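You operate a simulated robot arm through the tools that you are given. There is no shell and no other tool. Be economical: measure what you need, move in short steps, check, and stop when the job is done.

The job below is to be done with a simulated two-armed robot. You get a single attempt, and the scene is never put back.

Task
Pick up the filter marked "mesh" from the shelf under the red groove with one hand, pass it to the other hand and put it on the top of the stock counter. Set down upright: filter.

It is judged by the outcome, as a careful person would: the job done as asked, and still so three seconds after it is handed in. It fails if anything else is knocked over, pushed out of place, dropped, spilled or broken.

Robot
Two 7-joint arms with two-finger parallel grippers on one trunk, on a base that drives. Base frame: it is fixed to the floor where the robot stands at the start and does not move with it; the origin is under the middle of the robot, x ahead of it, y to its left, z up. Readings come in m, degrees, newtons and seconds.
The left shoulder is at the start at [0.11, 0.169, 1.239], the right one opposite. With the tool pointing down near the work surface each hand reaches from about 0.26 to 0.68 m from the robot's upright axis, wherever it stands, measured 20 degrees to its own side. Places, roughly: top of the stock counter [0.6, 1.9, 0.9]. Payload 1.57 kg a hand.
The TCP of each hand is the grasp point between the finger pads, 0.03 m short of the fingertips. In the tool frame z runs along the fingers and y along their closing line. Largest opening 0.08 m; finger width 0.017, thickness 0.012; the body of the gripper, 0.04 by 0.082 m, starts 0.08 m behind the TCP.
Orientation is told as [roll, pitch, yaw] about the base's x, y, z axes, in that order, counted from this pose: with the fingers straight down and closing along the base's y, the tool's x points along the base's -x, its y along +y and its z along -z.

Tools
- The arms move only by the tool arm_command. It takes "left_motion", "right_motion" or both (then of equal length, played together; a hand with none holds still); each is a list of rows, each an object of numbers (a shift or turn left out is 0, a gripper value left out holds the last): "dx", "dy", "dz": the shift along the tool's x, y, z in m; "ax", "ay", "az": the turn, a rotation vector about the tool's x, y, z in rad; "fingers": the closure, from 0 (fully open) to 1 (shut). In form: [{"dx": .., "dy": .., "dz": .., "ax": .., "ay": .., "az": .., "fingers": ..}, ...]. A call has 1 to 20 rows; each row is the pose to reach, as a shift and turn from the pose commanded when the call began, along the tool's axes at that moment. Rows are played at 5 a second. More than 0.05 m and 8.6 degrees between two rows, or a gripper value outside its range, and nothing of the call is played. A pose out of reach is approached as far as the arm can. The call stops where the force on the tool passes 40 N (or 10 N more than at its start, if that is more) or the arm is blocked; 0.2 s more then pass. Each finger travels about 0.072 m/s and halts on what it meets, pressing with about 25 N; the grip force reading is that of the motor and also rises with nothing between the fingers. The clock runs only during rows and for 0.2 s after the last one: add rows that repeat a pose to give the fingers time. It gives the time, the measured TCP pose, the force on the tool (base axes), the opening and the grip force at its end, in the units of the frame above (readings bear some noise), with the torque about the TCP (base axes, N m) and any sound that the robot's microphone picked up, and new pictures: "pictures" is both (left out), scene, wrist or none (wrist: the cameras of the hands that moved).
- Cameras (640 x 400 px; columns grow to the right, rows downward): "scene" is now at [0.1449, 0.0118, 1.41]; the picture's right is [0.18, -0.98, 0.00], its down [-0.85, -0.16, -0.49] and it looks along [0.49, 0.09, -0.87] (base axes); focal length 292 px, centre (320, 200). "left" rides on the left gripper at [0.072, 0.007, -0.122] in its tool frame; the picture's right is [-0.09, 1.00, 0.00], its down [-0.84, -0.08, -0.54] and it looks along [-0.54, -0.05, 0.84] (tool axes); focal length 238 px, centre (320, 200). "right" rides on the right gripper at [0.072, -0.007, -0.122] in its tool frame; the picture's right is [0.09, 1.00, 0.00], its down [-0.84, 0.08, -0.54] and it looks along [-0.54, 0.05, 0.84] (tool axes); focal length 238 px, centre (320, 200). There is no depth. A picture from a camera that has moved, and an enlarged one, comes with that camera's place and axes in the base frame and with its lens.
- lift_body(by): slides the trunk up (or, below 0, down) by that many m; the arms and the scene camera ride with it, the base frame stays. It gives what a move gives, with no picture.
- base_move(legs): drives the robot by 1 to 6 legs, each [ahead, left, turn to the left] in m, m and degrees, along the robot's own axes; the way and the turn of a leg run together, so that a leg with both is an arc; at most 1.5 m and 180 degrees a leg. The arms and the cameras ride along, it lands a little off, and it stops where it bumps. It gives what a move gives, and a new picture of the scene camera.
- turn_head(pan, tilt): turns the head with the scene camera to pan (to the left, within 86 degrees either way) and tilt (down, from -29 to 69), counted from straight ahead of the robot. It gives what a move gives, and a new picture of the scene camera.
- enlarge(camera, box): a new picture of the part [left, top, right, bottom] of that camera's present view, enlarged. The clock stands still meanwhile.
- close_job(): hands the job in; it is judged then, once.

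Go step by step. Nothing tells you exact positions but the pictures and the camera data: compare them with the known pose of the tool, close in by small moves and look again before you grip or let go. The budget is 120 turns and 260 pictures, counting those below and the enlarged ones. Unless the task says otherwise, let go and move clear before handing in, and close with one line.

The tools are called after "Request:" by a JSON object that holds its "fn" and its "kwargs". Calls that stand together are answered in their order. arm_command: Moves the arms, as the interface text tells. Its arguments: {"type":"object","properties":{"left_motion":{"type":"array","items":{"type":"object","properties":{"dx":{"type":"number"},"dy":{"type":"number"},"dz":{"type":"number"},"ax":{"type":"number"},"ay":{"type":"number"},"az":{"type":"number"},"fingers":{"type":"number"}}}},"right_motion":{"type":"array","items":{"type":"object","properties":{"dx":{"type":"number"},"dy":{"type":"number"},"dz":{"type":"number"},"ax":{"type":"number"},"ay":{"type":"number"},"az":{"type":"number"},"fingers":{"type":"number"}}}},"pictures":{"type":"string","enum":["both","scene","wrist","none"]}},"required":[]} The other tools are called the same way: lift_body (by) slides the trunk up or down; base_move (legs) drives the base; turn_head (pan, tilt) turns the head that bears the scene camera; enlarge (camera, box) takes an enlarged picture of a part of a camera's view; close_job () hands the job in.

At the start:

```text
clock: 0.0
left_eef_pos: [0.4414, 0.2635, 0.7466]
left_tool_rot: [0.0, -0.2, 0.0]
left_force: [0.4, -0.2, -0.4]
left_torque: [0.05, 0.0, -0.01]
left_opening: 0.0802
left_grasp_force: 0.0
right_eef_pos: [0.4182, -0.1196, 0.7323]
right_tool_rot: [0.0, 0.1, 0.0]
right_force: [0.0, 0.5, 0.1]
right_torque: [-0.01, 0.01, 0.02]
right_opening: 0.0799
right_grasp_force: 0.0
trunk travel left (down, up): [-0.553, 0.337]
robot x, y, heading: [0.001, -0.0013, -0.3]
head pan, tilt: [10.6, 60.4]
```

scene: 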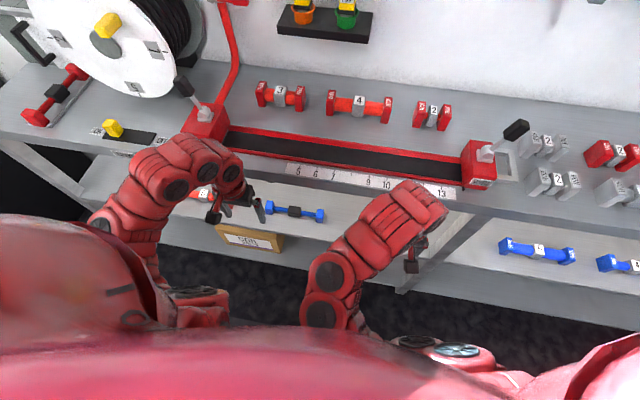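
right: 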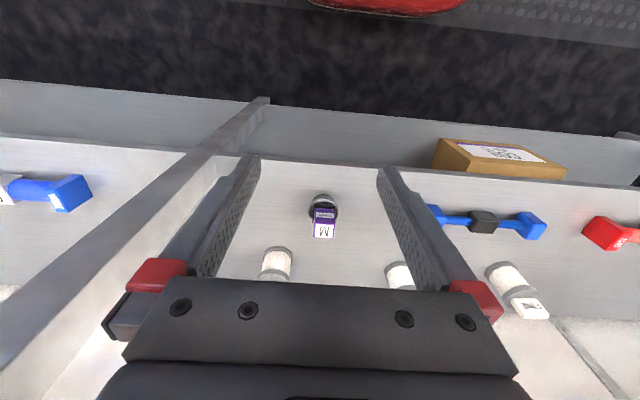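
left: 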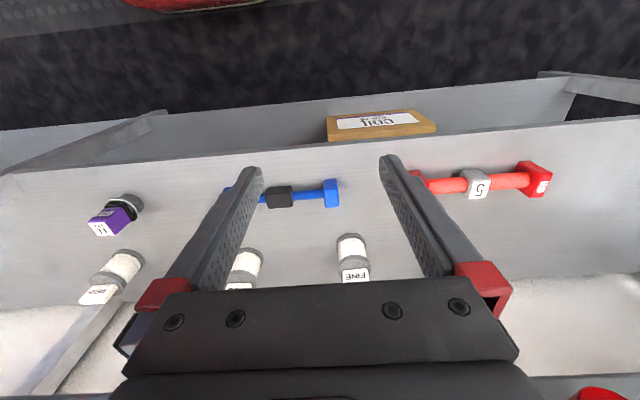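

I see a bench with a red groove, and under it a lower shelf holding white cylindrical filters with label tags. I'll enlarge the wrist views to read the tags.

Request:
{"fn": "enlarge", "kwargs": {"camera": "left", "box": [60, 180, 400, 320]}}

Request:
{"fn": "enlarge", "kwargs": {"camera": "right", "box": [230, 180, 570, 340]}}

Request:
{"fn": "turn_head", "kwargs": {"pan": 75, "tilt": 25}}

```text
1.88 times, centred on (230, 250) of left
camera zoom: at [0.3703, 0.2702, 0.8677], right [0.09, 1.0, 0.0], down [0.84, -0.08, 0.54], along [0.54, -0.05, -0.84], focal length 449 px, centre (489, 106)
```

zoom: 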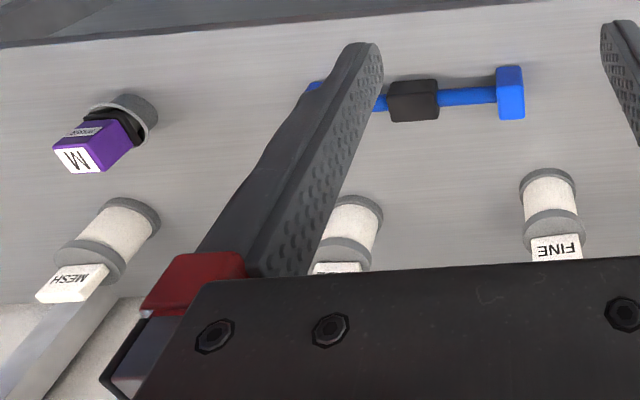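

```text
1.88 times, centred on (400, 260) of right
camera zoom: at [0.3464, -0.1266, 0.8534], right [-0.09, 1.0, 0.0], down [0.84, 0.08, 0.54], along [0.54, 0.05, -0.84], focal length 449 px, centre (169, 87)
```

zoom: 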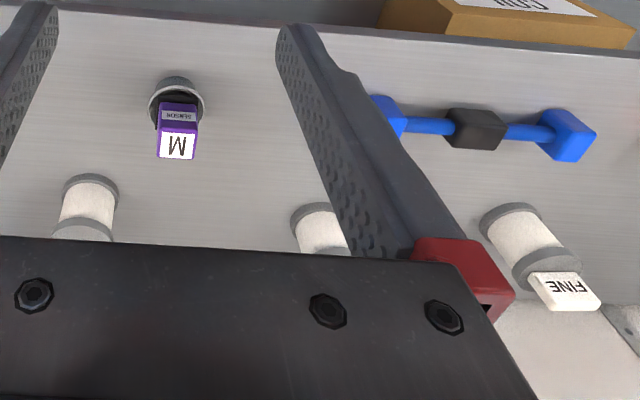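

```text
clock: 1.4
left_eef_pos: [0.441, 0.2644, 0.7447]
left_tool_rot: [-0.1, -0.1, 0.0]
left_force: [0.8, 0.4, 0.3]
left_torque: [-0.01, 0.01, 0.02]
left_opening: 0.08
left_grasp_force: 0.0
right_eef_pos: [0.4176, -0.1198, 0.7322]
right_tool_rot: [0.0, 0.1, 0.0]
right_force: [0.2, 0.4, -0.6]
right_torque: [0.01, 0.05, 0.01]
right_opening: 0.0801
right_grasp_force: 0.1
trunk travel left (down, up): [-0.553, 0.337]
robot x, y, heading: [-0.002, -0.0023, 0.1]
head pan, tilt: [75.0, 25.0]
camera scene: at [0.1037, 0.0886, 1.4604], right [0.97, -0.26, 0.0], down [-0.11, -0.41, -0.91], along [0.24, 0.88, -0.42], focal length 292 px, centre (320, 200)
```

scene: 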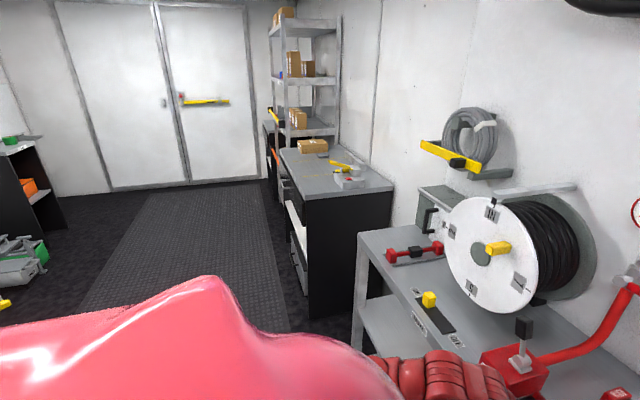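

I take the MESH filter to stand at about (0.72, -0.18) on a shelf at z≈0.48, with a sensor in front of it and a bench leg to its right. I'll back off, then lower the trunk to see under the bench.

Request:
{"fn": "base_move", "kwargs": {"legs": [[-0.4, 0, 0]]}}

Request:
{"fn": "lift_body", "kwargs": {"by": -0.4}}

Request:
{"fn": "turn_head", "kwargs": {"pan": -10, "tilt": 28}}

```text
clock: 3.8
left_eef_pos: [0.043, 0.2626, 0.7462]
left_tool_rot: [-0.1, -0.1, -0.1]
left_force: [0.0, 0.3, -0.2]
left_torque: [-0.02, 0.01, -0.01]
left_opening: 0.0798
left_grasp_force: 0.1
right_eef_pos: [0.0207, -0.1203, 0.7321]
right_tool_rot: [-0.1, 0.0, 0.0]
right_force: [0.0, -0.2, -0.5]
right_torque: [0.01, -0.03, 0.02]
right_opening: 0.0799
right_grasp_force: 0.0
trunk travel left (down, up): [-0.553, 0.337]
robot x, y, heading: [-0.3945, -0.0017, -0.2]
head pan, tilt: [75.0, 25.0]
camera scene: at [-0.2943, 0.0888, 1.4605], right [0.97, -0.26, 0.0], down [-0.11, -0.41, -0.91], along [0.24, 0.88, -0.42], focal length 292 px, centre (320, 200)
```

scene: 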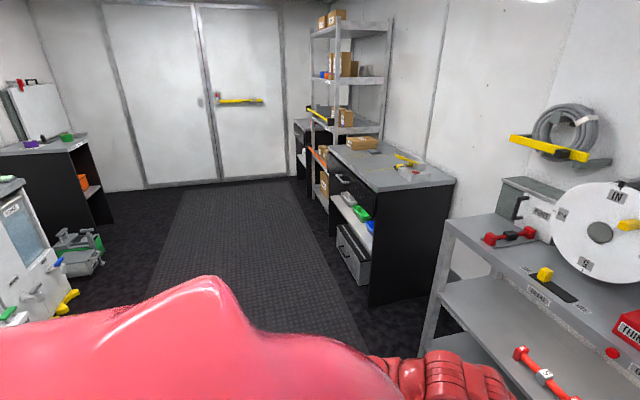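

```text
clock: 7.7
left_eef_pos: [0.0441, 0.263, 0.3457]
left_tool_rot: [-0.1, 0.0, -0.1]
left_force: [0.3, 0.1, -0.1]
left_torque: [-0.03, 0.04, 0.01]
left_opening: 0.08
left_grasp_force: 0.1
right_eef_pos: [0.0196, -0.1195, 0.3317]
right_tool_rot: [0.0, 0.0, -0.1]
right_force: [0.3, 1.0, 0.3]
right_torque: [-0.02, -0.02, -0.01]
right_opening: 0.0799
right_grasp_force: 0.1
trunk travel left (down, up): [-0.153, 0.737]
robot x, y, heading: [-0.3965, 0.0018, -0.2]
head pan, tilt: [75.0, 25.0]
```

```text
clock: 9.2
left_eef_pos: [0.0447, 0.2622, 0.3445]
left_tool_rot: [-0.1, -0.3, 0.0]
left_force: [0.5, 0.2, 0.5]
left_torque: [0.0, -0.02, -0.01]
left_opening: 0.0799
left_grasp_force: 0.1
right_eef_pos: [0.0205, -0.1205, 0.3317]
right_tool_rot: [0.0, 0.1, -0.1]
right_force: [-0.1, -0.5, -0.2]
right_torque: [0.0, 0.02, -0.01]
right_opening: 0.08
right_grasp_force: 0.0
trunk travel left (down, up): [-0.153, 0.737]
robot x, y, heading: [-0.3964, 0.003, -0.3]
head pan, tilt: [-10.0, 28.0]
camera scene: at [-0.2277, -0.0161, 1.0557], right [-0.17, -0.98, 0.0], down [-0.46, 0.08, -0.88], along [0.87, -0.15, -0.47], focal length 292 px, centre (320, 200)
```

scene: 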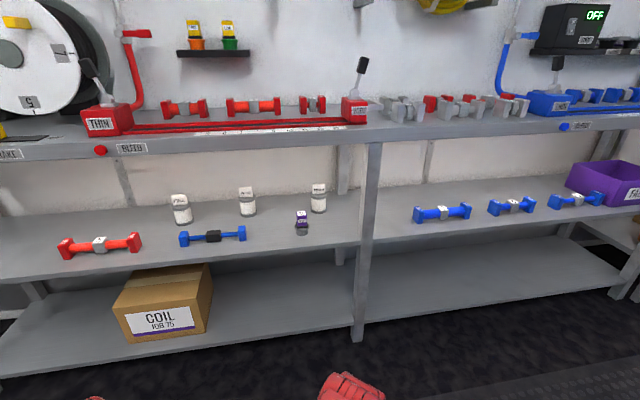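

The view under the bench is clear: three filters at the back, the sensor in front of the right one. I'll enlarge it.

Request:
{"fn": "enlarge", "kwargs": {"camera": "scene", "box": [160, 140, 400, 290]}}

```text
2.67 times, centred on (280, 215) of scene
camera zoom: at [-0.2277, -0.0161, 1.0557], right [-0.17, -0.98, 0.0], down [-0.46, 0.08, -0.88], along [0.87, -0.15, -0.47], focal length 780 px, centre (427, 160)
```

zoom: 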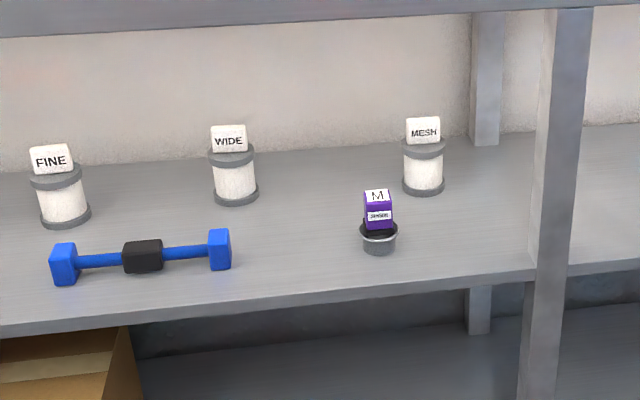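

The mesh filter is at about (0.74, -0.18), with its base at z 0.484, its white body about 0.07 m high and the tag on top. I'll pitch the right hand to 30° below horizontal, pointing ahead, while still clear of the bench.

Request:
{"fn": "arm_command", "kwargs": {"right_motion": [{"dz": -0.035, "dy": -0.006, "ay": -0.1047}, {"dz": -0.07, "dy": -0.012, "ay": -0.2094}, {"dz": -0.105, "dy": -0.018, "ay": -0.3141}, {"dz": -0.14, "dy": -0.024, "ay": -0.4188}, {"dz": -0.175, "dy": -0.03, "ay": -0.5235}, {"dz": -0.21, "dy": -0.036, "ay": -0.6282}, {"dz": -0.245, "dy": -0.042, "ay": -0.7329}, {"dz": -0.28, "dy": -0.048, "ay": -0.8376}, {"dz": -0.315, "dy": -0.054, "ay": -0.9423}, {"dz": -0.345, "dy": -0.06, "ay": -1.047}, {"dz": -0.345, "dy": -0.06, "ay": -1.047}]}}

```text
clock: 11.8
left_eef_pos: [0.0447, 0.2624, 0.3441]
left_tool_rot: [0.1, 0.0, 0.1]
left_force: [0.0, -0.1, 0.4]
left_torque: [0.04, 0.04, 0.02]
left_opening: 0.0804
left_grasp_force: 0.0
right_eef_pos: [0.0138, -0.1789, 0.7228]
right_tool_rot: [-7.4, -43.0, 3.6]
right_force: [-0.3, 0.0, 0.5]
right_torque: [-0.03, 0.01, -0.01]
right_opening: 0.08
right_grasp_force: 0.1
right hand out of reach, approached as far as the arm can: row 1, 2, 3, 4, 5, 6, 7, 8, 9, 10, 11
trunk travel left (down, up): [-0.153, 0.737]
robot x, y, heading: [-0.4022, 0.0004, -0.2]
head pan, tilt: [-10.0, 28.0]
stopped in row 11 (right hand): the arm was blocked; the commanded pose is now the measured one
camera scene: at [-0.2276, -0.0162, 1.0556], right [-0.17, -0.98, 0.0], down [-0.46, 0.08, -0.88], along [0.87, -0.15, -0.47], focal length 292 px, centre (320, 200)
camera right: at [-0.1218, -0.177, 0.7622], right [-0.04, 0.99, -0.16], down [0.24, 0.16, 0.96], along [0.97, 0.0, -0.25], focal length 238 px, centre (320, 200)
```

scene: 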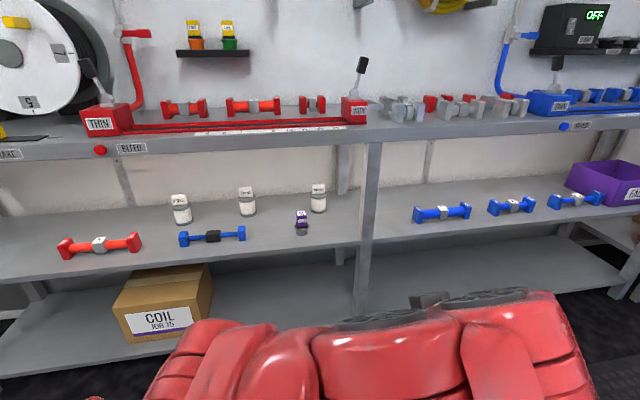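
right: 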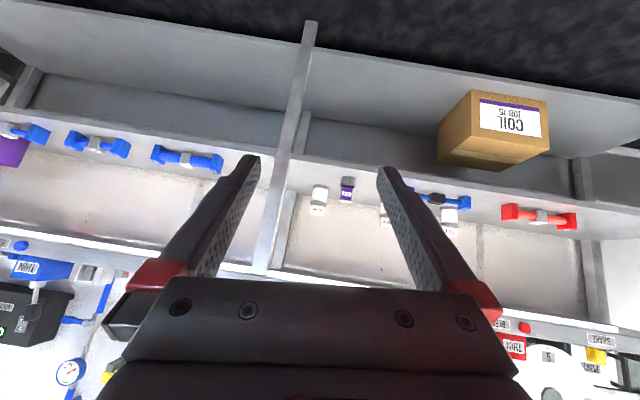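

The wrist ran out of reach while folded close to the body. I'll extend it further forward and lower, finishing the rotation on the way.

Request:
{"fn": "arm_command", "kwargs": {"right_motion": [{"dx": -0.011, "dy": 0.003, "dz": 0.037}, {"dx": -0.021, "dy": 0.006, "dz": 0.075}, {"dx": -0.032, "dy": 0.009, "dz": 0.112, "ax": -0.02, "ay": -0.06, "az": 0.014}, {"dx": -0.043, "dy": 0.012, "dz": 0.15, "ax": -0.04, "ay": -0.12, "az": 0.028}, {"dx": -0.054, "dy": 0.015, "dz": 0.187, "ax": -0.06, "ay": -0.2, "az": 0.04}, {"dx": -0.064, "dy": 0.017, "dz": 0.224, "ax": -0.08, "ay": -0.29, "az": 0.056}, {"dx": -0.064, "dy": 0.017, "dz": 0.224, "ax": -0.08, "ay": -0.29, "az": 0.056}], "pictures": "wrist"}}

```text
clock: 13.4
left_eef_pos: [0.0439, 0.2629, 0.3458]
left_tool_rot: [0.0, -0.1, -0.1]
left_force: [-0.2, -0.2, -0.7]
left_torque: [0.0, -0.02, 0.01]
left_opening: 0.0803
left_grasp_force: 0.1
right_eef_pos: [0.1952, -0.2141, 0.7049]
right_tool_rot: [-2.8, -55.4, 2.0]
right_force: [0.0, -0.7, -0.6]
right_torque: [0.02, 0.02, -0.01]
right_opening: 0.08
right_grasp_force: 0.0
right hand out of reach, approached as far as the arm can: row 1, 2, 3, 4, 5, 6, 7
trunk travel left (down, up): [-0.153, 0.737]
robot x, y, heading: [-0.3971, 0.0026, -0.1]
head pan, tilt: [-10.0, 28.0]
camera right: at [0.0555, -0.2206, 0.7134], right [-0.04, 0.99, -0.1], down [0.03, 0.11, 0.99], along [1.0, 0.04, -0.03], focal length 238 px, centre (320, 200)
```

right: 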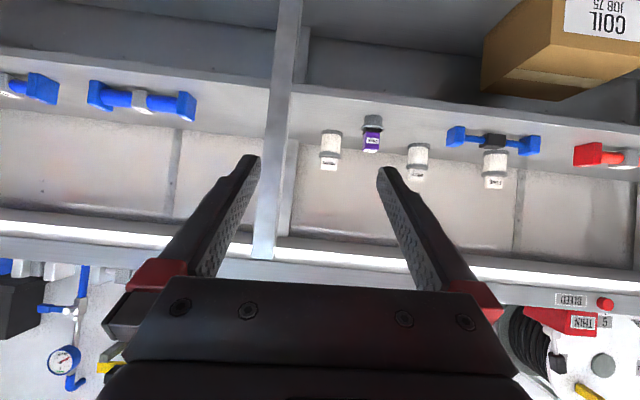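

It reached forward but stayed higher than commanded. I'll test a plain downward move from here.

Request:
{"fn": "arm_command", "kwargs": {"right_motion": [{"dx": 0.027, "dy": 0.01, "dz": 0.019}, {"dx": 0.054, "dy": 0.02, "dz": 0.038}, {"dx": 0.082, "dy": 0.03, "dz": 0.057}, {"dx": 0.082, "dy": 0.03, "dz": 0.057}], "pictures": "scene"}}

```text
clock: 14.4
left_eef_pos: [0.0439, 0.2643, 0.3454]
left_tool_rot: [-0.1, -0.1, -0.1]
left_force: [0.3, -0.1, -0.2]
left_torque: [0.0, 0.01, -0.02]
left_opening: 0.0798
left_grasp_force: 0.0
right_eef_pos: [0.2066, -0.2021, 0.6856]
right_tool_rot: [-2.9, -55.3, 2.1]
right_force: [0.0, 0.4, -0.8]
right_torque: [0.03, -0.02, 0.0]
right_opening: 0.08
right_grasp_force: 0.0
right hand out of reach, approached as far as the arm can: row 1, 2, 3, 4
trunk travel left (down, up): [-0.153, 0.737]
robot x, y, heading: [-0.392, -0.0004, -0.3]
head pan, tilt: [-10.0, 28.0]
camera scene: at [-0.2278, -0.0161, 1.0557], right [-0.17, -0.98, 0.0], down [-0.46, 0.08, -0.88], along [0.87, -0.15, -0.47], focal length 292 px, centre (320, 200)
```

scene: 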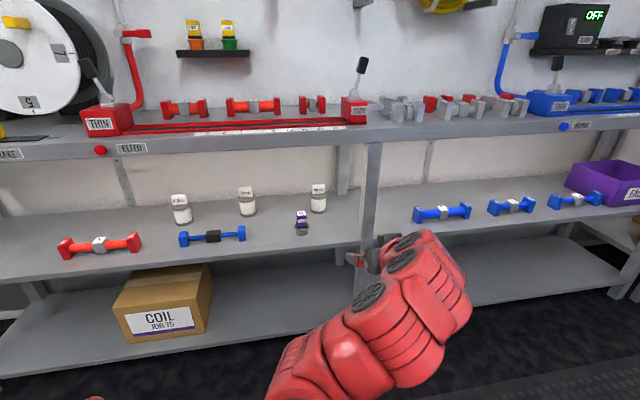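

The wrist limits how low the pitched hand can go, so I'll use the trunk to lower it instead. I'll also draw the left hand in to keep it clear of the bench.

Request:
{"fn": "arm_command", "kwargs": {"left_motion": [{"dx": 0.03, "dz": -0.03}, {"dx": 0.06, "dz": -0.07}, {"dx": 0.09, "dz": -0.11}, {"dx": 0.1, "dz": -0.15}, {"dx": 0.1, "dz": -0.15}], "pictures": "none"}}

Request:
{"fn": "lift_body", "kwargs": {"by": -0.08}}

```text
clock: 15.7
left_eef_pos: [0.0092, 0.243, 0.4383]
left_tool_rot: [-4.5, -3.3, 2.2]
left_force: [0.5, 0.1, 0.1]
left_torque: [0.03, 0.01, -0.03]
left_opening: 0.0802
left_grasp_force: 0.0
left hand out of reach, approached as far as the arm can: row 1, 2, 3, 4, 5
right_eef_pos: [0.2066, -0.2036, 0.6858]
right_tool_rot: [-3.1, -55.3, 2.1]
right_force: [0.3, 0.0, -0.3]
right_torque: [0.02, 0.0, -0.02]
right_opening: 0.0798
right_grasp_force: 0.1
trunk travel left (down, up): [-0.153, 0.737]
robot x, y, heading: [-0.3995, -0.0017, -0.1]
head pan, tilt: [-10.0, 28.0]
```

```text
clock: 16.8
left_eef_pos: [0.01, 0.2424, 0.3586]
left_tool_rot: [-4.3, -3.3, 2.2]
left_force: [0.1, -0.7, 0.7]
left_torque: [0.01, 0.03, 0.02]
left_opening: 0.08
left_grasp_force: 0.1
right_eef_pos: [0.2078, -0.2036, 0.6058]
right_tool_rot: [-3.0, -55.3, 2.0]
right_force: [0.0, -0.2, -0.9]
right_torque: [-0.01, 0.01, 0.02]
right_opening: 0.0802
right_grasp_force: 0.0
trunk travel left (down, up): [-0.073, 0.817]
robot x, y, heading: [-0.3998, 0.0009, 0.1]
head pan, tilt: [-10.0, 28.0]
```

The trunk is low enough now. I'll drive closer with a slight right turn and a shift to the left so the forearm stays clear of the bench leg, stopping short of the bench edge.

Request:
{"fn": "base_move", "kwargs": {"legs": [[0.0, 0.07, -4], [0.2, 0, 0]]}}

Request:
{"fn": "enlarge", "kwargs": {"camera": "right", "box": [0, 0, 640, 400]}}

```text
clock: 19.0
left_eef_pos: [0.2271, 0.2701, 0.3581]
left_tool_rot: [-4.3, -3.3, -1.6]
left_force: [0.4, -0.4, 0.2]
left_torque: [0.03, 0.01, -0.04]
left_opening: 0.08
left_grasp_force: 0.0
right_eef_pos: [0.3953, -0.1865, 0.606]
right_tool_rot: [-3.0, -55.3, -1.8]
right_force: [-0.1, -0.8, 0.2]
right_torque: [0.0, 0.0, 0.01]
right_opening: 0.0798
right_grasp_force: 0.0
trunk travel left (down, up): [-0.073, 0.817]
robot x, y, heading: [-0.1934, 0.0589, -4.1]
head pan, tilt: [-10.0, 28.0]
camera scene: at [-0.0273, 0.0288, 0.9757], right [-0.24, -0.97, 0.0], down [-0.46, 0.11, -0.88], along [0.86, -0.21, -0.47], focal length 292 px, centre (320, 200)
```

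scene: 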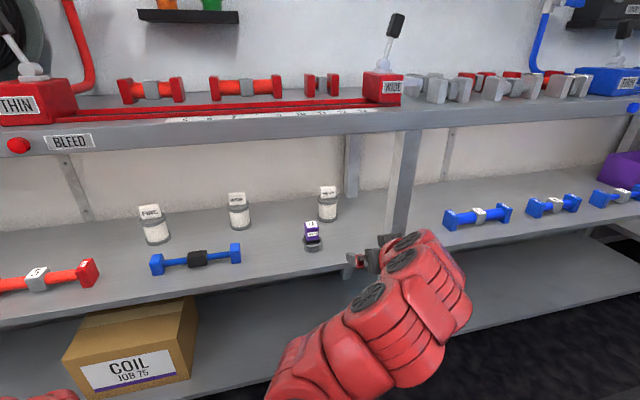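

```text
1.00 times, centred on (320, 200) of right (not enlarged: the box is as wide or as high as the picture)
camera zoom: at [0.2543, -0.1821, 0.616], right [0.02, 0.99, -0.11], down [0.04, 0.1, 0.99], along [1.0, -0.03, -0.04], focal length 238 px, centre (320, 200)
```

zoom: 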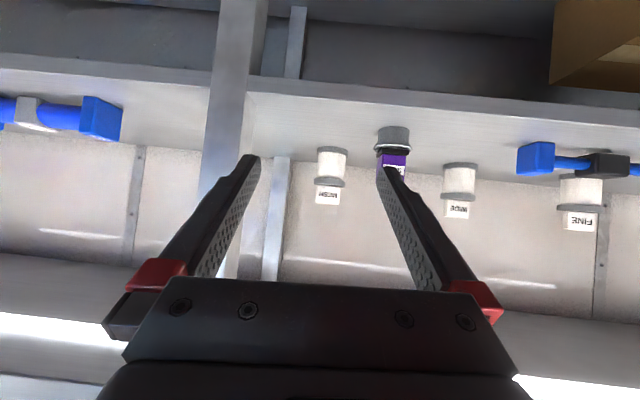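

The right wrist leans out toward the bench leg and would hit it, while the left arm's elbow sits outward on the sensor side, which suits this approach better. I'll back out and pick with the left hand, then pass to the right.

Request:
{"fn": "base_move", "kwargs": {"legs": [[-0.25, 0, 4], [0, -0.4, 0]]}}

Request:
{"fn": "arm_command", "kwargs": {"right_motion": [{"dz": -0.04}, {"dz": -0.08, "ay": 0.13}, {"dz": -0.12, "ay": 0.26}, {"dz": -0.16, "ay": 0.39}, {"dz": -0.2, "ay": 0.52, "dx": 0.0}, {"dz": -0.23, "ay": 0.65, "dx": 0.03}, {"dz": -0.23, "ay": 0.78, "dx": 0.06}, {"dz": -0.23, "ay": 0.9, "dx": 0.06}, {"dz": -0.23, "ay": 0.95, "dx": 0.06}], "pictures": "none"}}

Request:
{"fn": "turn_head", "kwargs": {"pan": 10, "tilt": 50}}

```text
clock: 23.0
left_eef_pos: [-0.0402, -0.0958, 0.3585]
left_tool_rot: [-4.3, -3.2, 2.4]
left_force: [-0.7, 1.0, 0.1]
left_torque: [-0.01, -0.01, -0.02]
left_opening: 0.0799
left_grasp_force: 0.0
right_eef_pos: [0.1586, -0.5418, 0.606]
right_tool_rot: [-3.0, -55.3, 2.2]
right_force: [-0.1, -0.3, 0.5]
right_torque: [0.02, 0.04, -0.01]
right_opening: 0.0799
right_grasp_force: 0.0
trunk travel left (down, up): [-0.073, 0.817]
robot x, y, heading: [-0.4459, -0.3402, 0.1]
head pan, tilt: [-10.0, 28.0]
camera scene: at [-0.2777, -0.3559, 0.9757], right [-0.17, -0.99, 0.0], down [-0.46, 0.08, -0.88], along [0.87, -0.15, -0.47], focal length 292 px, centre (320, 200)
```

scene: 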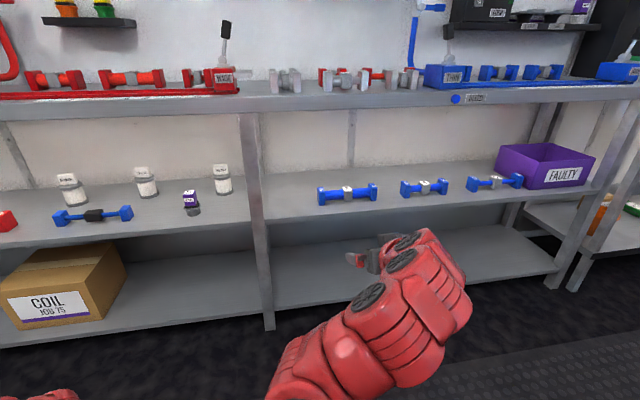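

```text
clock: 24.5
left_eef_pos: [-0.0414, -0.0965, 0.3586]
left_tool_rot: [-4.2, -3.2, 2.5]
left_force: [-0.6, -1.0, 0.5]
left_torque: [-0.02, -0.05, -0.02]
left_opening: 0.08
left_grasp_force: 0.1
right_eef_pos: [-0.0923, -0.5066, 0.5575]
right_tool_rot: [-2.9, -16.1, 0.0]
right_force: [1.0, 4.6, 22.4]
right_torque: [-0.16, 2.54, -0.45]
right_opening: 0.0799
right_grasp_force: 0.0
right hand out of reach, approached as far as the arm can: row 1, 2, 3, 4, 5, 6, 7
trunk travel left (down, up): [-0.073, 0.817]
robot x, y, heading: [-0.4481, -0.3395, -0.1]
head pan, tilt: [-10.0, 28.0]
stopped in row 7 (right hand): the force on the tool passed its limit at 93 N (the readings are from after the stop); the commanded pose is now the measured one
```

```text
clock: 25.4
left_eef_pos: [-0.0399, -0.0969, 0.3585]
left_tool_rot: [-4.4, -3.3, 2.4]
left_force: [-0.6, 0.5, 0.2]
left_torque: [0.01, 0.0, -0.03]
left_opening: 0.08
left_grasp_force: 0.1
right_eef_pos: [-0.0924, -0.5067, 0.5567]
right_tool_rot: [-2.9, -16.0, 0.3]
right_force: [-3.5, -0.2, 42.7]
right_torque: [0.38, 4.54, 0.07]
right_opening: 0.08
right_grasp_force: 0.0
trunk travel left (down, up): [-0.073, 0.817]
robot x, y, heading: [-0.4485, -0.3405, -0.2]
head pan, tilt: [10.0, 50.0]
camera scene: at [-0.2917, -0.3267, 0.943], right [0.17, -0.98, 0.0], down [-0.75, -0.13, -0.64], along [0.63, 0.11, -0.77], focal length 292 px, centre (320, 200)
```

scene: 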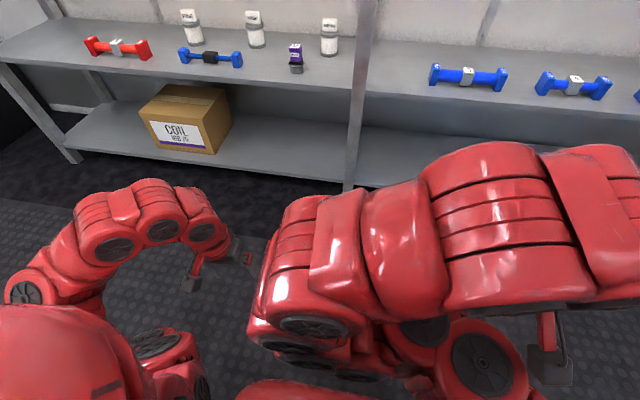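

The right hand is pressing on something, probably my own arm. I'll ease it forward, up and outward.

Request:
{"fn": "arm_command", "kwargs": {"right_motion": [{"dx": -0.03, "dz": -0.02, "dy": -0.01}, {"dx": -0.06, "dz": -0.04, "dy": -0.03}, {"dx": -0.09, "dz": -0.04, "dy": -0.06}, {"dx": -0.1, "dz": -0.04, "dy": -0.09}, {"dx": -0.1, "dz": -0.04, "dy": -0.1}], "pictures": "scene"}}

```text
clock: 26.0
left_eef_pos: [-0.04, -0.0971, 0.3584]
left_tool_rot: [-4.4, -3.3, 2.5]
left_force: [-0.9, 0.3, 0.5]
left_torque: [0.01, -0.02, -0.02]
left_opening: 0.0801
left_grasp_force: 0.1
right_eef_pos: [-0.0933, -0.51, 0.5562]
right_tool_rot: [-3.0, -15.9, -0.3]
right_force: [1.1, 5.1, 25.1]
right_torque: [-0.24, 2.81, -0.62]
right_opening: 0.0801
right_grasp_force: 0.1
right hand out of reach, approached as far as the arm can: row 1, 2, 3
trunk travel left (down, up): [-0.073, 0.817]
robot x, y, heading: [-0.4487, -0.3427, -0.0]
head pan, tilt: [10.0, 50.0]
stopped in row 3 (right hand): the force on the tool passed its limit at 111 N (the readings are from after the stop); the commanded pose is now the measured one
camera scene: at [-0.2918, -0.3266, 0.943], right [0.18, -0.98, 0.0], down [-0.75, -0.13, -0.64], along [0.63, 0.11, -0.77], focal length 292 px, centre (320, 200)
```

scene: 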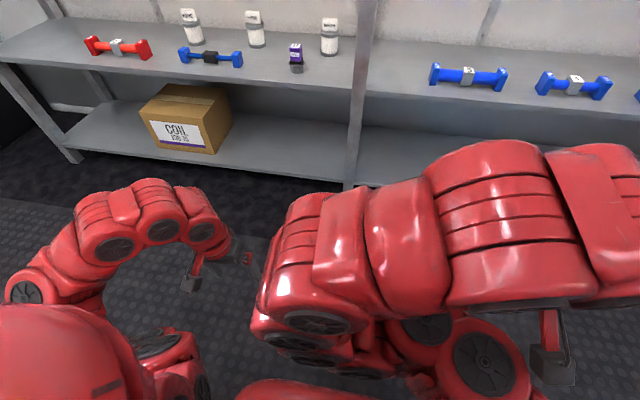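

Still in contact, so I'll retrace the path that led here: forward and down, with the pitch reversed.

Request:
{"fn": "arm_command", "kwargs": {"right_motion": [{"dx": -0.01, "dz": 0.0, "ay": -0.12}, {"dx": -0.03, "dz": 0.03, "ay": -0.24}, {"dx": -0.05, "dz": 0.06, "ay": -0.36}, {"dx": -0.08, "dz": 0.1, "ay": -0.45}, {"dx": -0.11, "dz": 0.13, "ay": -0.45}], "pictures": "scene"}}

```text
clock: 26.3
left_eef_pos: [-0.0403, -0.0957, 0.3581]
left_tool_rot: [-4.4, -3.2, 2.5]
left_force: [-0.5, 0.1, 0.5]
left_torque: [0.0, 0.02, -0.02]
left_opening: 0.0799
left_grasp_force: 0.1
right_eef_pos: [-0.0926, -0.5094, 0.5595]
right_tool_rot: [-3.0, -16.5, -0.4]
right_force: [1.3, -4.3, 8.7]
right_torque: [0.48, 1.09, 0.48]
right_opening: 0.0801
right_grasp_force: 0.2
right hand out of reach, approached as far as the arm can: row 1
trunk travel left (down, up): [-0.073, 0.817]
robot x, y, heading: [-0.4482, -0.34, 0.1]
head pan, tilt: [10.0, 50.0]
stopped in row 1 (right hand): the force on the tool passed its limit at 73 N (the readings are from after the stop); the commanded pose is now the measured one
camera scene: at [-0.2917, -0.3267, 0.943], right [0.18, -0.98, 0.0], down [-0.75, -0.13, -0.64], along [0.63, 0.11, -0.77], focal length 292 px, centre (320, 200)
```

scene: 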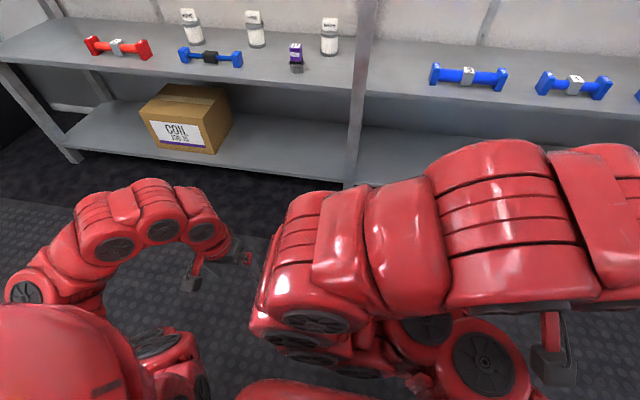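

The contact force has dropped to about 9 N. I'll check with the right wrist camera.

Request:
{"fn": "enlarge", "kwargs": {"camera": "right", "box": [0, 0, 640, 400]}}

Request:
{"fn": "turn_head", "kwargs": {"pan": -35, "tilt": 65}}

```text
1.00 times, centred on (320, 200) of right (not enlarged: the box is as wide or as high as the picture)
camera zoom: at [-0.1956, -0.5098, 0.6547], right [-0.07, 0.99, -0.08], down [0.65, 0.1, 0.75], along [0.76, 0.0, -0.65], focal length 238 px, centre (320, 200)
```

zoom: 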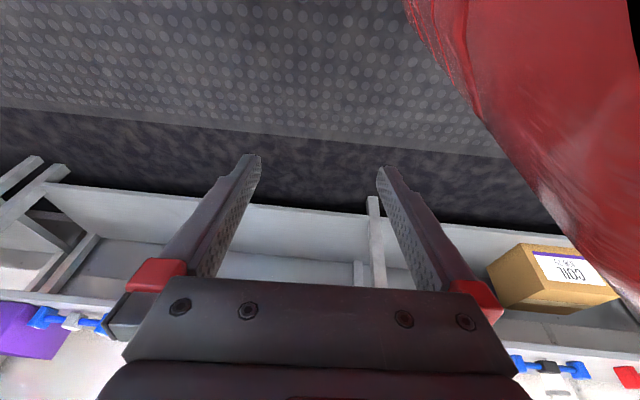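

```text
clock: 27.4
left_eef_pos: [-0.0408, -0.0966, 0.3569]
left_tool_rot: [-4.3, -3.2, 2.4]
left_force: [-0.7, 0.0, 0.6]
left_torque: [0.03, 0.02, 0.02]
left_opening: 0.08
left_grasp_force: 0.1
right_eef_pos: [-0.0925, -0.5105, 0.5588]
right_tool_rot: [-2.9, -16.6, -0.4]
right_force: [-2.0, -1.9, 21.8]
right_torque: [0.43, 2.34, 0.25]
right_opening: 0.08
right_grasp_force: 0.0
trunk travel left (down, up): [-0.073, 0.817]
robot x, y, heading: [-0.4455, -0.3377, -0.1]
head pan, tilt: [-35.0, 65.0]
camera scene: at [-0.3178, -0.3749, 0.9249], right [-0.57, -0.82, 0.0], down [-0.74, 0.52, -0.42], along [0.35, -0.24, -0.91], focal length 292 px, centre (320, 200)
```

scene: 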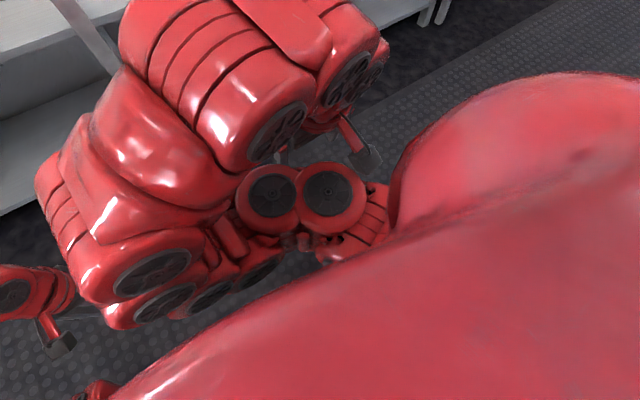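

The gripper's rear is resting on my own upper arm. I'll try straight up, with a slight pitch that raises the rear.

Request:
{"fn": "arm_command", "kwargs": {"right_motion": [{"dx": -0.003, "dz": -0.01, "ay": 0.03}, {"dx": -0.006, "dz": -0.02, "ay": 0.06}, {"dx": -0.011, "dz": -0.04, "ay": 0.1}, {"dx": -0.017, "dz": -0.06, "ay": 0.15}, {"dx": -0.022, "dz": -0.08, "ay": 0.2}], "pictures": "scene"}}

```text
clock: 27.8
left_eef_pos: [-0.0397, -0.0974, 0.358]
left_tool_rot: [-4.3, -3.1, 2.6]
left_force: [-0.1, -0.8, 0.2]
left_torque: [-0.02, -0.03, 0.01]
left_opening: 0.08
left_grasp_force: 0.0
right_eef_pos: [-0.0934, -0.5075, 0.5552]
right_tool_rot: [-3.5, -15.6, -0.3]
right_force: [1.3, 2.9, 10.2]
right_torque: [-0.22, 1.3, -0.42]
right_opening: 0.0799
right_grasp_force: 0.0
right hand out of reach, approached as far as the arm can: row 1
trunk travel left (down, up): [-0.073, 0.817]
robot x, y, heading: [-0.4451, -0.3393, 0.0]
head pan, tilt: [-35.0, 65.0]
stopped in row 1 (right hand): the force on the tool passed its limit at 46 N (the readings are from after the stop); the commanded pose is now the measured one
camera scene: at [-0.3178, -0.375, 0.9248], right [-0.57, -0.82, 0.0], down [-0.74, 0.52, -0.42], along [0.35, -0.24, -0.91], focal length 292 px, centre (320, 200)
```

scene: 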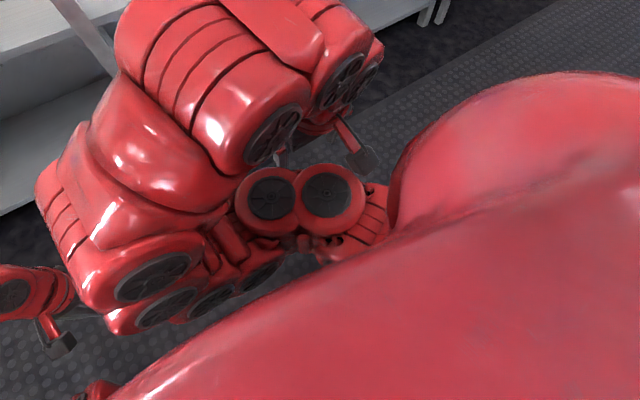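

That didn't work. Next I'll try a bigger forward stride without rotation.

Request:
{"fn": "arm_command", "kwargs": {"right_motion": [{"dx": -0.048, "dz": 0.01}, {"dx": -0.096, "dz": 0.02}, {"dx": -0.144, "dz": 0.03}, {"dx": -0.19, "dz": 0.04}], "pictures": "none"}}

```text
clock: 28.1
left_eef_pos: [-0.0406, -0.0966, 0.3581]
left_tool_rot: [-4.4, -3.3, 2.5]
left_force: [-0.6, 0.0, 0.0]
left_torque: [0.02, 0.01, -0.02]
left_opening: 0.08
left_grasp_force: 0.1
right_eef_pos: [-0.091, -0.5094, 0.5533]
right_tool_rot: [-3.9, -15.5, -0.2]
right_force: [0.9, 0.2, 0.7]
right_torque: [-0.01, 0.0, -0.01]
right_opening: 0.0801
right_grasp_force: 0.1
right hand out of reach, approached as far as the arm can: row 1
trunk travel left (down, up): [-0.073, 0.817]
robot x, y, heading: [-0.4489, -0.3402, 0.1]
head pan, tilt: [-35.0, 65.0]
stopped in row 1 (right hand): the force on the tool passed its limit at 63 N (the readings are from after the stop); the commanded pose is now the measured one
```

Contact is released now. I'll continue the same way in smaller steps.

Request:
{"fn": "arm_command", "kwargs": {"right_motion": [{"dx": -0.01}, {"dx": -0.03}, {"dx": -0.05}, {"dx": -0.08}, {"dx": -0.11}, {"dx": -0.14}, {"dx": -0.14}], "pictures": "none"}}

```text
clock: 28.6
left_eef_pos: [-0.0411, -0.0962, 0.3579]
left_tool_rot: [-4.3, -3.2, 2.6]
left_force: [0.2, -0.3, 0.0]
left_torque: [0.02, 0.01, 0.04]
left_opening: 0.0801
left_grasp_force: 0.1
right_eef_pos: [-0.0841, -0.5121, 0.5492]
right_tool_rot: [-4.4, -15.3, -0.6]
right_force: [1.0, 0.0, 1.0]
right_torque: [-0.06, 0.13, -0.03]
right_opening: 0.0799
right_grasp_force: 0.1
right hand out of reach, approached as far as the arm can: row 1, 2
trunk travel left (down, up): [-0.073, 0.817]
robot x, y, heading: [-0.4495, -0.3408, 0.1]
head pan, tilt: [-35.0, 65.0]
stopped in row 2 (right hand): the force on the tool passed its limit at 63 N (the readings are from after the stop); the commanded pose is now the measured one
```

It creeps forward and down. I'll head down and forward toward the comfortable starting posture.

Request:
{"fn": "arm_command", "kwargs": {"right_motion": [{"dx": -0.01, "dz": 0.02}, {"dx": -0.02, "dz": 0.045}, {"dx": -0.03, "dz": 0.07}, {"dx": -0.03, "dz": 0.1}, {"dx": -0.03, "dz": 0.13}, {"dx": -0.03, "dz": 0.16}, {"dx": -0.03, "dz": 0.19}, {"dx": -0.03, "dz": 0.19}], "pictures": "none"}}

```text
clock: 28.9
left_eef_pos: [-0.0401, -0.0966, 0.3585]
left_tool_rot: [-4.3, -3.0, 2.6]
left_force: [0.5, -0.1, 0.5]
left_torque: [0.02, -0.01, -0.01]
left_opening: 0.0801
left_grasp_force: 0.0
right_eef_pos: [-0.0828, -0.5123, 0.5471]
right_tool_rot: [-4.9, -15.0, -0.7]
right_force: [1.4, -1.5, 4.1]
right_torque: [0.12, 0.66, 0.08]
right_opening: 0.0802
right_grasp_force: 0.1
trunk travel left (down, up): [-0.073, 0.817]
robot x, y, heading: [-0.4475, -0.3408, 0.1]
head pan, tilt: [-35.0, 65.0]
stopped in row 1 (right hand): the force on the tool passed its limit at 85 N (the readings are from after the stop); the commanded pose is now the measured one
```

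The pose is solvable again, but something below blocks it. I'll try outward and forward first.

Request:
{"fn": "arm_command", "kwargs": {"right_motion": [{"dx": -0.015, "dy": -0.01}, {"dx": -0.03, "dy": -0.02}, {"dx": -0.045, "dy": -0.03}, {"dx": -0.06, "dy": -0.04}, {"dx": -0.08, "dy": -0.05}, {"dx": -0.1, "dy": -0.06}, {"dx": -0.12, "dy": -0.06}], "pictures": "scene"}}

```text
clock: 30.5
left_eef_pos: [-0.0412, -0.0973, 0.3574]
left_tool_rot: [-4.3, -3.1, 2.5]
left_force: [-0.6, 0.4, -0.6]
left_torque: [0.03, 0.0, -0.02]
left_opening: 0.0802
left_grasp_force: 0.1
right_eef_pos: [-0.0308, -0.5561, 0.511]
right_tool_rot: [-6.7, -16.0, 0.0]
right_force: [0.7, -0.1, 0.8]
right_torque: [0.03, -0.03, 0.0]
right_opening: 0.0802
right_grasp_force: 0.0
right hand out of reach, approached as far as the arm can: row 1, 2, 3, 4, 5, 6, 7
trunk travel left (down, up): [-0.073, 0.817]
robot x, y, heading: [-0.4482, -0.3382, -0.0]
head pan, tilt: [-35.0, 65.0]
camera scene: at [-0.3176, -0.375, 0.9248], right [-0.57, -0.82, 0.0], down [-0.74, 0.52, -0.42], along [0.35, -0.24, -0.91], focal length 292 px, centre (320, 200)
```

scene: 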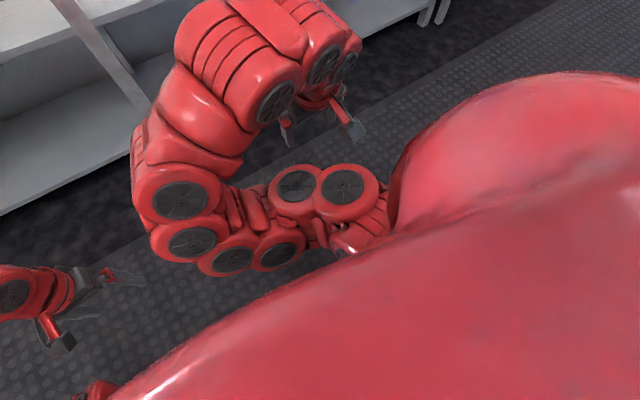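

Free now. I'll go down toward the natural hanging pose while levelling the pitch.

Request:
{"fn": "arm_command", "kwargs": {"right_motion": [{"dx": 0.008, "dz": 0.03, "ay": 0.05}, {"dx": 0.016, "dz": 0.06, "ay": 0.1}, {"dx": 0.024, "dz": 0.09, "ay": 0.15}, {"dx": 0.032, "dz": 0.12, "ay": 0.2}, {"dx": 0.042, "dz": 0.15, "ay": 0.27}, {"dx": 0.042, "dz": 0.15, "ay": 0.27}], "pictures": "scene"}}

```text
clock: 31.9
left_eef_pos: [-0.0405, -0.0968, 0.3582]
left_tool_rot: [-4.4, -3.1, 2.4]
left_force: [0.7, 0.8, 0.0]
left_torque: [-0.01, -0.03, -0.05]
left_opening: 0.0797
left_grasp_force: 0.0
right_eef_pos: [-0.0444, -0.5673, 0.3488]
right_tool_rot: [-5.2, 0.2, -1.7]
right_force: [0.3, 0.2, 0.0]
right_torque: [-0.03, 0.01, 0.06]
right_opening: 0.0799
right_grasp_force: 0.1
right hand out of reach, approached as far as the arm can: row 1, 2, 3, 4, 5, 6
trunk travel left (down, up): [-0.073, 0.817]
robot x, y, heading: [-0.4457, -0.3403, 0.2]
head pan, tilt: [-35.0, 65.0]
camera scene: at [-0.3178, -0.375, 0.9249], right [-0.57, -0.82, 0.0], down [-0.74, 0.52, -0.42], along [0.35, -0.24, -0.91], focal length 292 px, centre (320, 200)
```

scene: 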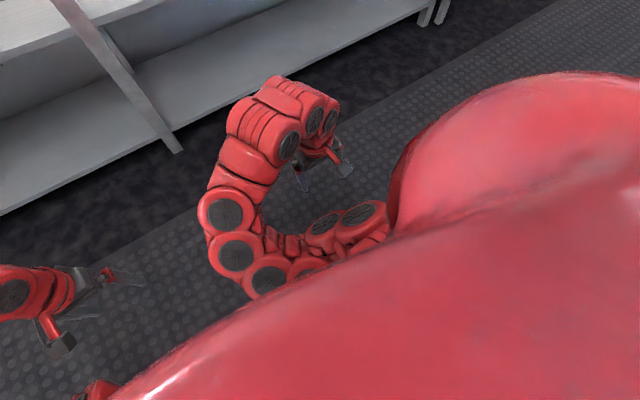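

Right arm is tidy. Now I'll extend and pitch the left hand forward in clear space.

Request:
{"fn": "arm_command", "kwargs": {"left_motion": [{"dx": -0.025, "dz": -0.02, "ay": -0.09}, {"dx": -0.05, "dz": -0.04, "ay": -0.18}, {"dx": -0.075, "dz": -0.06, "ay": -0.27}, {"dx": -0.1, "dz": -0.08, "ay": -0.36}, {"dx": -0.125, "dz": -0.1, "ay": -0.45}, {"dx": -0.15, "dz": -0.12, "ay": -0.54}, {"dx": -0.175, "dz": -0.14, "ay": -0.63}, {"dx": -0.19, "dz": -0.16, "ay": -0.72}, {"dx": -0.2, "dz": -0.18, "ay": -0.81}, {"dx": -0.21, "dz": -0.2, "ay": -0.9}, {"dx": -0.21, "dz": -0.2, "ay": -0.98}, {"dx": -0.21, "dz": -0.2, "ay": -0.98}], "pictures": "none"}}

Request:
{"fn": "turn_head", "kwargs": {"pan": 15, "tilt": 42}}

```text
clock: 34.5
left_eef_pos: [0.1572, -0.0711, 0.5682]
left_tool_rot: [-7.9, -56.7, 9.1]
left_force: [-0.4, -0.3, -0.3]
left_torque: [-0.01, -0.02, -0.03]
left_opening: 0.0799
left_grasp_force: 0.1
right_eef_pos: [-0.0431, -0.5662, 0.3483]
right_tool_rot: [-5.4, 0.2, -1.7]
right_force: [0.5, 0.0, 0.4]
right_torque: [0.02, 0.01, -0.01]
right_opening: 0.0802
right_grasp_force: 0.0
trunk travel left (down, up): [-0.073, 0.817]
robot x, y, heading: [-0.4545, -0.3445, 0.0]
head pan, tilt: [-35.0, 65.0]
```

```text
clock: 35.6
left_eef_pos: [0.1573, -0.072, 0.5696]
left_tool_rot: [-7.9, -56.7, 8.9]
left_force: [0.3, -0.5, 0.0]
left_torque: [-0.02, 0.04, -0.02]
left_opening: 0.08
left_grasp_force: 0.0
right_eef_pos: [-0.045, -0.5677, 0.3487]
right_tool_rot: [-5.3, 0.3, -1.7]
right_force: [-0.3, 0.1, 0.9]
right_torque: [-0.02, -0.04, 0.0]
right_opening: 0.0801
right_grasp_force: 0.1
trunk travel left (down, up): [-0.073, 0.817]
robot x, y, heading: [-0.4444, -0.338, -0.2]
head pan, tilt: [15.0, 42.0]
camera scene: at [-0.2868, -0.3185, 0.9542], right [0.26, -0.97, 0.0], down [-0.65, -0.17, -0.74], along [0.72, 0.19, -0.67], focal length 292 px, centre (320, 200)
```

scene: 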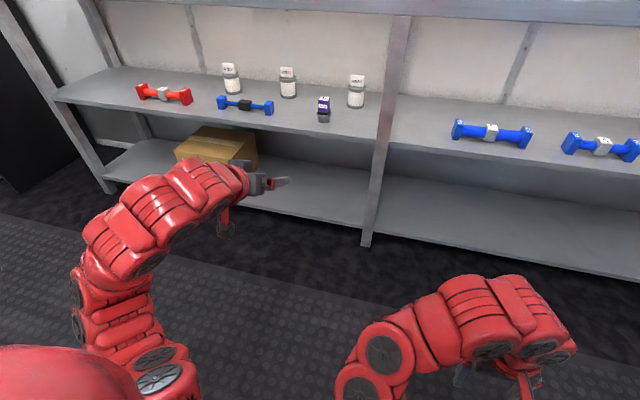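

The left arm pitched nicely and has its elbow outward. I'll test how far it can extend here in free space, and level the finger line slightly.

Request:
{"fn": "arm_command", "kwargs": {"left_motion": [{"dx": -0.01, "dz": 0.03, "az": 0.03}, {"dx": -0.02, "dz": 0.06, "az": 0.06}, {"dx": -0.03, "dz": 0.09, "az": 0.09}, {"dx": -0.04, "dz": 0.117, "az": 0.09}, {"dx": -0.04, "dz": 0.117, "az": 0.09}], "pictures": "scene"}}

```text
clock: 36.9
left_eef_pos: [0.2779, -0.0687, 0.5428]
left_tool_rot: [0.2, -59.3, -0.7]
left_force: [-1.0, 0.3, -0.3]
left_torque: [-0.02, 0.03, 0.01]
left_opening: 0.08
left_grasp_force: 0.0
right_eef_pos: [-0.0447, -0.5687, 0.3485]
right_tool_rot: [-5.3, 0.3, -1.8]
right_force: [0.1, 0.1, -0.4]
right_torque: [-0.01, 0.0, -0.01]
right_opening: 0.0798
right_grasp_force: 0.1
trunk travel left (down, up): [-0.073, 0.817]
robot x, y, heading: [-0.4491, -0.3409, 0.1]
head pan, tilt: [15.0, 42.0]
camera scene: at [-0.2867, -0.3184, 0.9542], right [0.26, -0.97, 0.0], down [-0.65, -0.17, -0.74], along [0.72, 0.19, -0.67], focal length 292 px, centre (320, 200)
```

scene: 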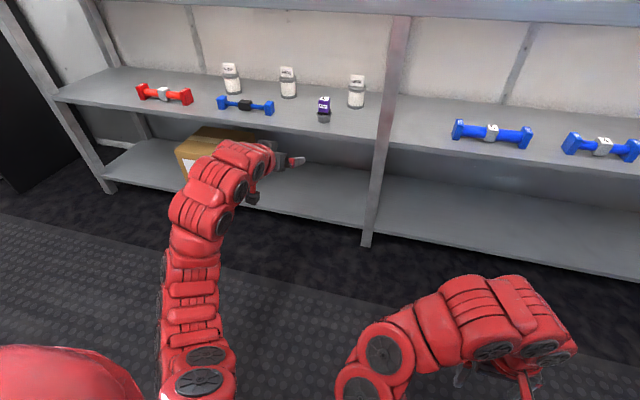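

The arm extends well with level fingers. I'll retract along the tool axis, then shift right and drive up so the hand enters above the sensor.

Request:
{"fn": "arm_command", "kwargs": {"left_motion": [{"dz": -0.04}, {"dz": -0.08}, {"dz": -0.12}, {"dz": -0.16}, {"dz": -0.16}], "pictures": "none"}}

Request:
{"fn": "base_move", "kwargs": {"legs": [[0, -0.114, 0], [0.33, 0, 0]]}}

Request:
{"fn": "enlarge", "kwargs": {"camera": "left", "box": [0, 0, 640, 400]}}

```text
clock: 38.0
left_eef_pos: [0.1403, -0.0679, 0.627]
left_tool_rot: [0.0, -59.3, -0.4]
left_force: [-0.4, 0.8, 0.0]
left_torque: [-0.02, 0.02, 0.02]
left_opening: 0.0801
left_grasp_force: 0.0
right_eef_pos: [-0.0438, -0.5671, 0.3501]
right_tool_rot: [-5.3, 0.2, -1.7]
right_force: [0.0, -1.0, 0.1]
right_torque: [-0.03, -0.01, 0.01]
right_opening: 0.0799
right_grasp_force: 0.0
trunk travel left (down, up): [-0.073, 0.817]
robot x, y, heading: [-0.4481, -0.3406, 0.1]
head pan, tilt: [15.0, 42.0]
```

```text
clock: 41.1
left_eef_pos: [0.4769, -0.1841, 0.6261]
left_tool_rot: [0.2, -59.4, -0.5]
left_force: [-0.1, 0.3, 0.0]
left_torque: [-0.01, 0.0, 0.01]
left_opening: 0.08
left_grasp_force: 0.1
right_eef_pos: [0.2918, -0.6822, 0.3499]
right_tool_rot: [-5.3, 0.2, -1.9]
right_force: [0.0, -0.3, -0.2]
right_torque: [-0.01, 0.02, 0.05]
right_opening: 0.0802
right_grasp_force: 0.0
trunk travel left (down, up): [-0.073, 0.817]
robot x, y, heading: [-0.1153, -0.4544, -0.3]
head pan, tilt: [15.0, 42.0]
camera scene: at [0.0485, -0.4339, 0.9542], right [0.26, -0.97, 0.0], down [-0.65, -0.17, -0.74], along [0.72, 0.19, -0.67], focal length 292 px, centre (320, 200)
```

scene: 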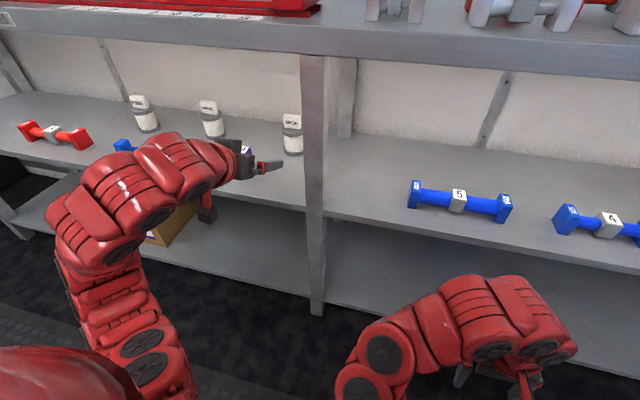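

```text
1.00 times, centred on (320, 200) of left (not enlarged: the box is as wide or as high as the picture)
camera zoom: at [0.3366, -0.1764, 0.6262], right [0.05, 1.0, 0.08], down [-0.04, -0.08, 1.0], along [1.0, -0.06, 0.04], focal length 238 px, centre (320, 200)
```

zoom: 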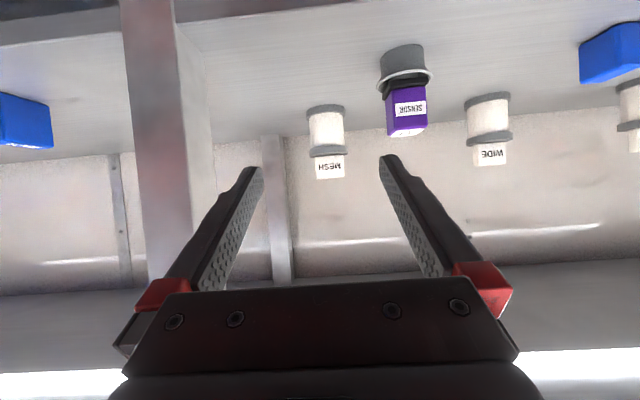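

The mesh filter's axis is at about (0.738, -0.180), aligned with the gripper. I'll drive 0.10 m more, then check.

Request:
{"fn": "base_move", "kwargs": {"legs": [[0.1, 0, 0]]}}

Request:
{"fn": "enlarge", "kwargs": {"camera": "left", "box": [0, 0, 640, 400]}}

```text
clock: 42.2
left_eef_pos: [0.5754, -0.1848, 0.6256]
left_tool_rot: [0.2, -59.3, -0.7]
left_force: [-0.6, -0.2, 0.0]
left_torque: [0.0, -0.01, 0.0]
left_opening: 0.0801
left_grasp_force: 0.0
right_eef_pos: [0.3904, -0.6836, 0.3493]
right_tool_rot: [-5.3, 0.2, -2.0]
right_force: [0.8, -0.2, 0.5]
right_torque: [-0.01, -0.02, 0.02]
right_opening: 0.0802
right_grasp_force: 0.0
trunk travel left (down, up): [-0.073, 0.817]
robot x, y, heading: [-0.0111, -0.4527, -0.1]
head pan, tilt: [15.0, 42.0]
camera scene: at [0.1479, -0.4342, 0.9542], right [0.26, -0.97, 0.0], down [-0.65, -0.17, -0.74], along [0.72, 0.19, -0.67], focal length 292 px, centre (320, 200)
```

scene: 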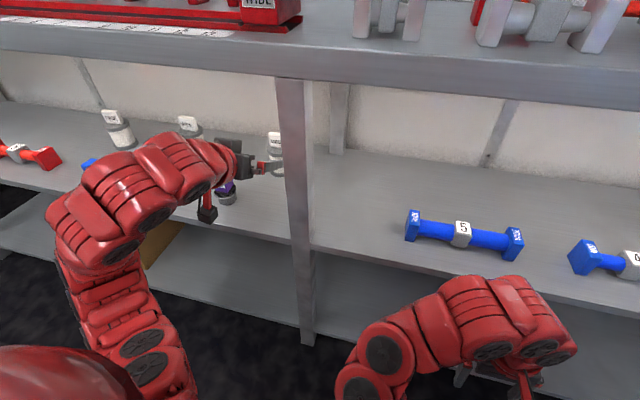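

```text
1.00 times, centred on (320, 200) of left (not enlarged: the box is as wide or as high as the picture)
camera zoom: at [0.4364, -0.1772, 0.6262], right [0.06, 1.0, 0.08], down [-0.04, -0.08, 1.0], along [1.0, -0.06, 0.04], focal length 238 px, centre (320, 200)
```

zoom: 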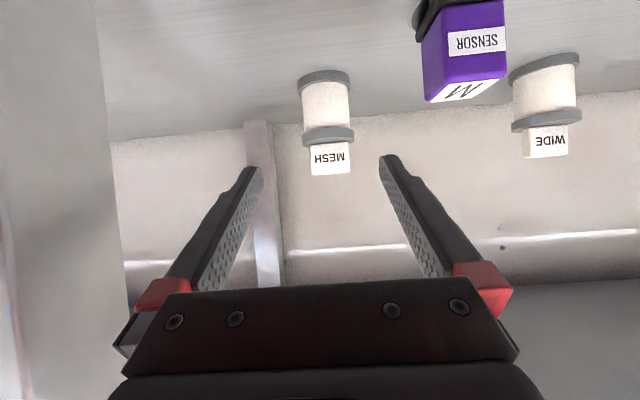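

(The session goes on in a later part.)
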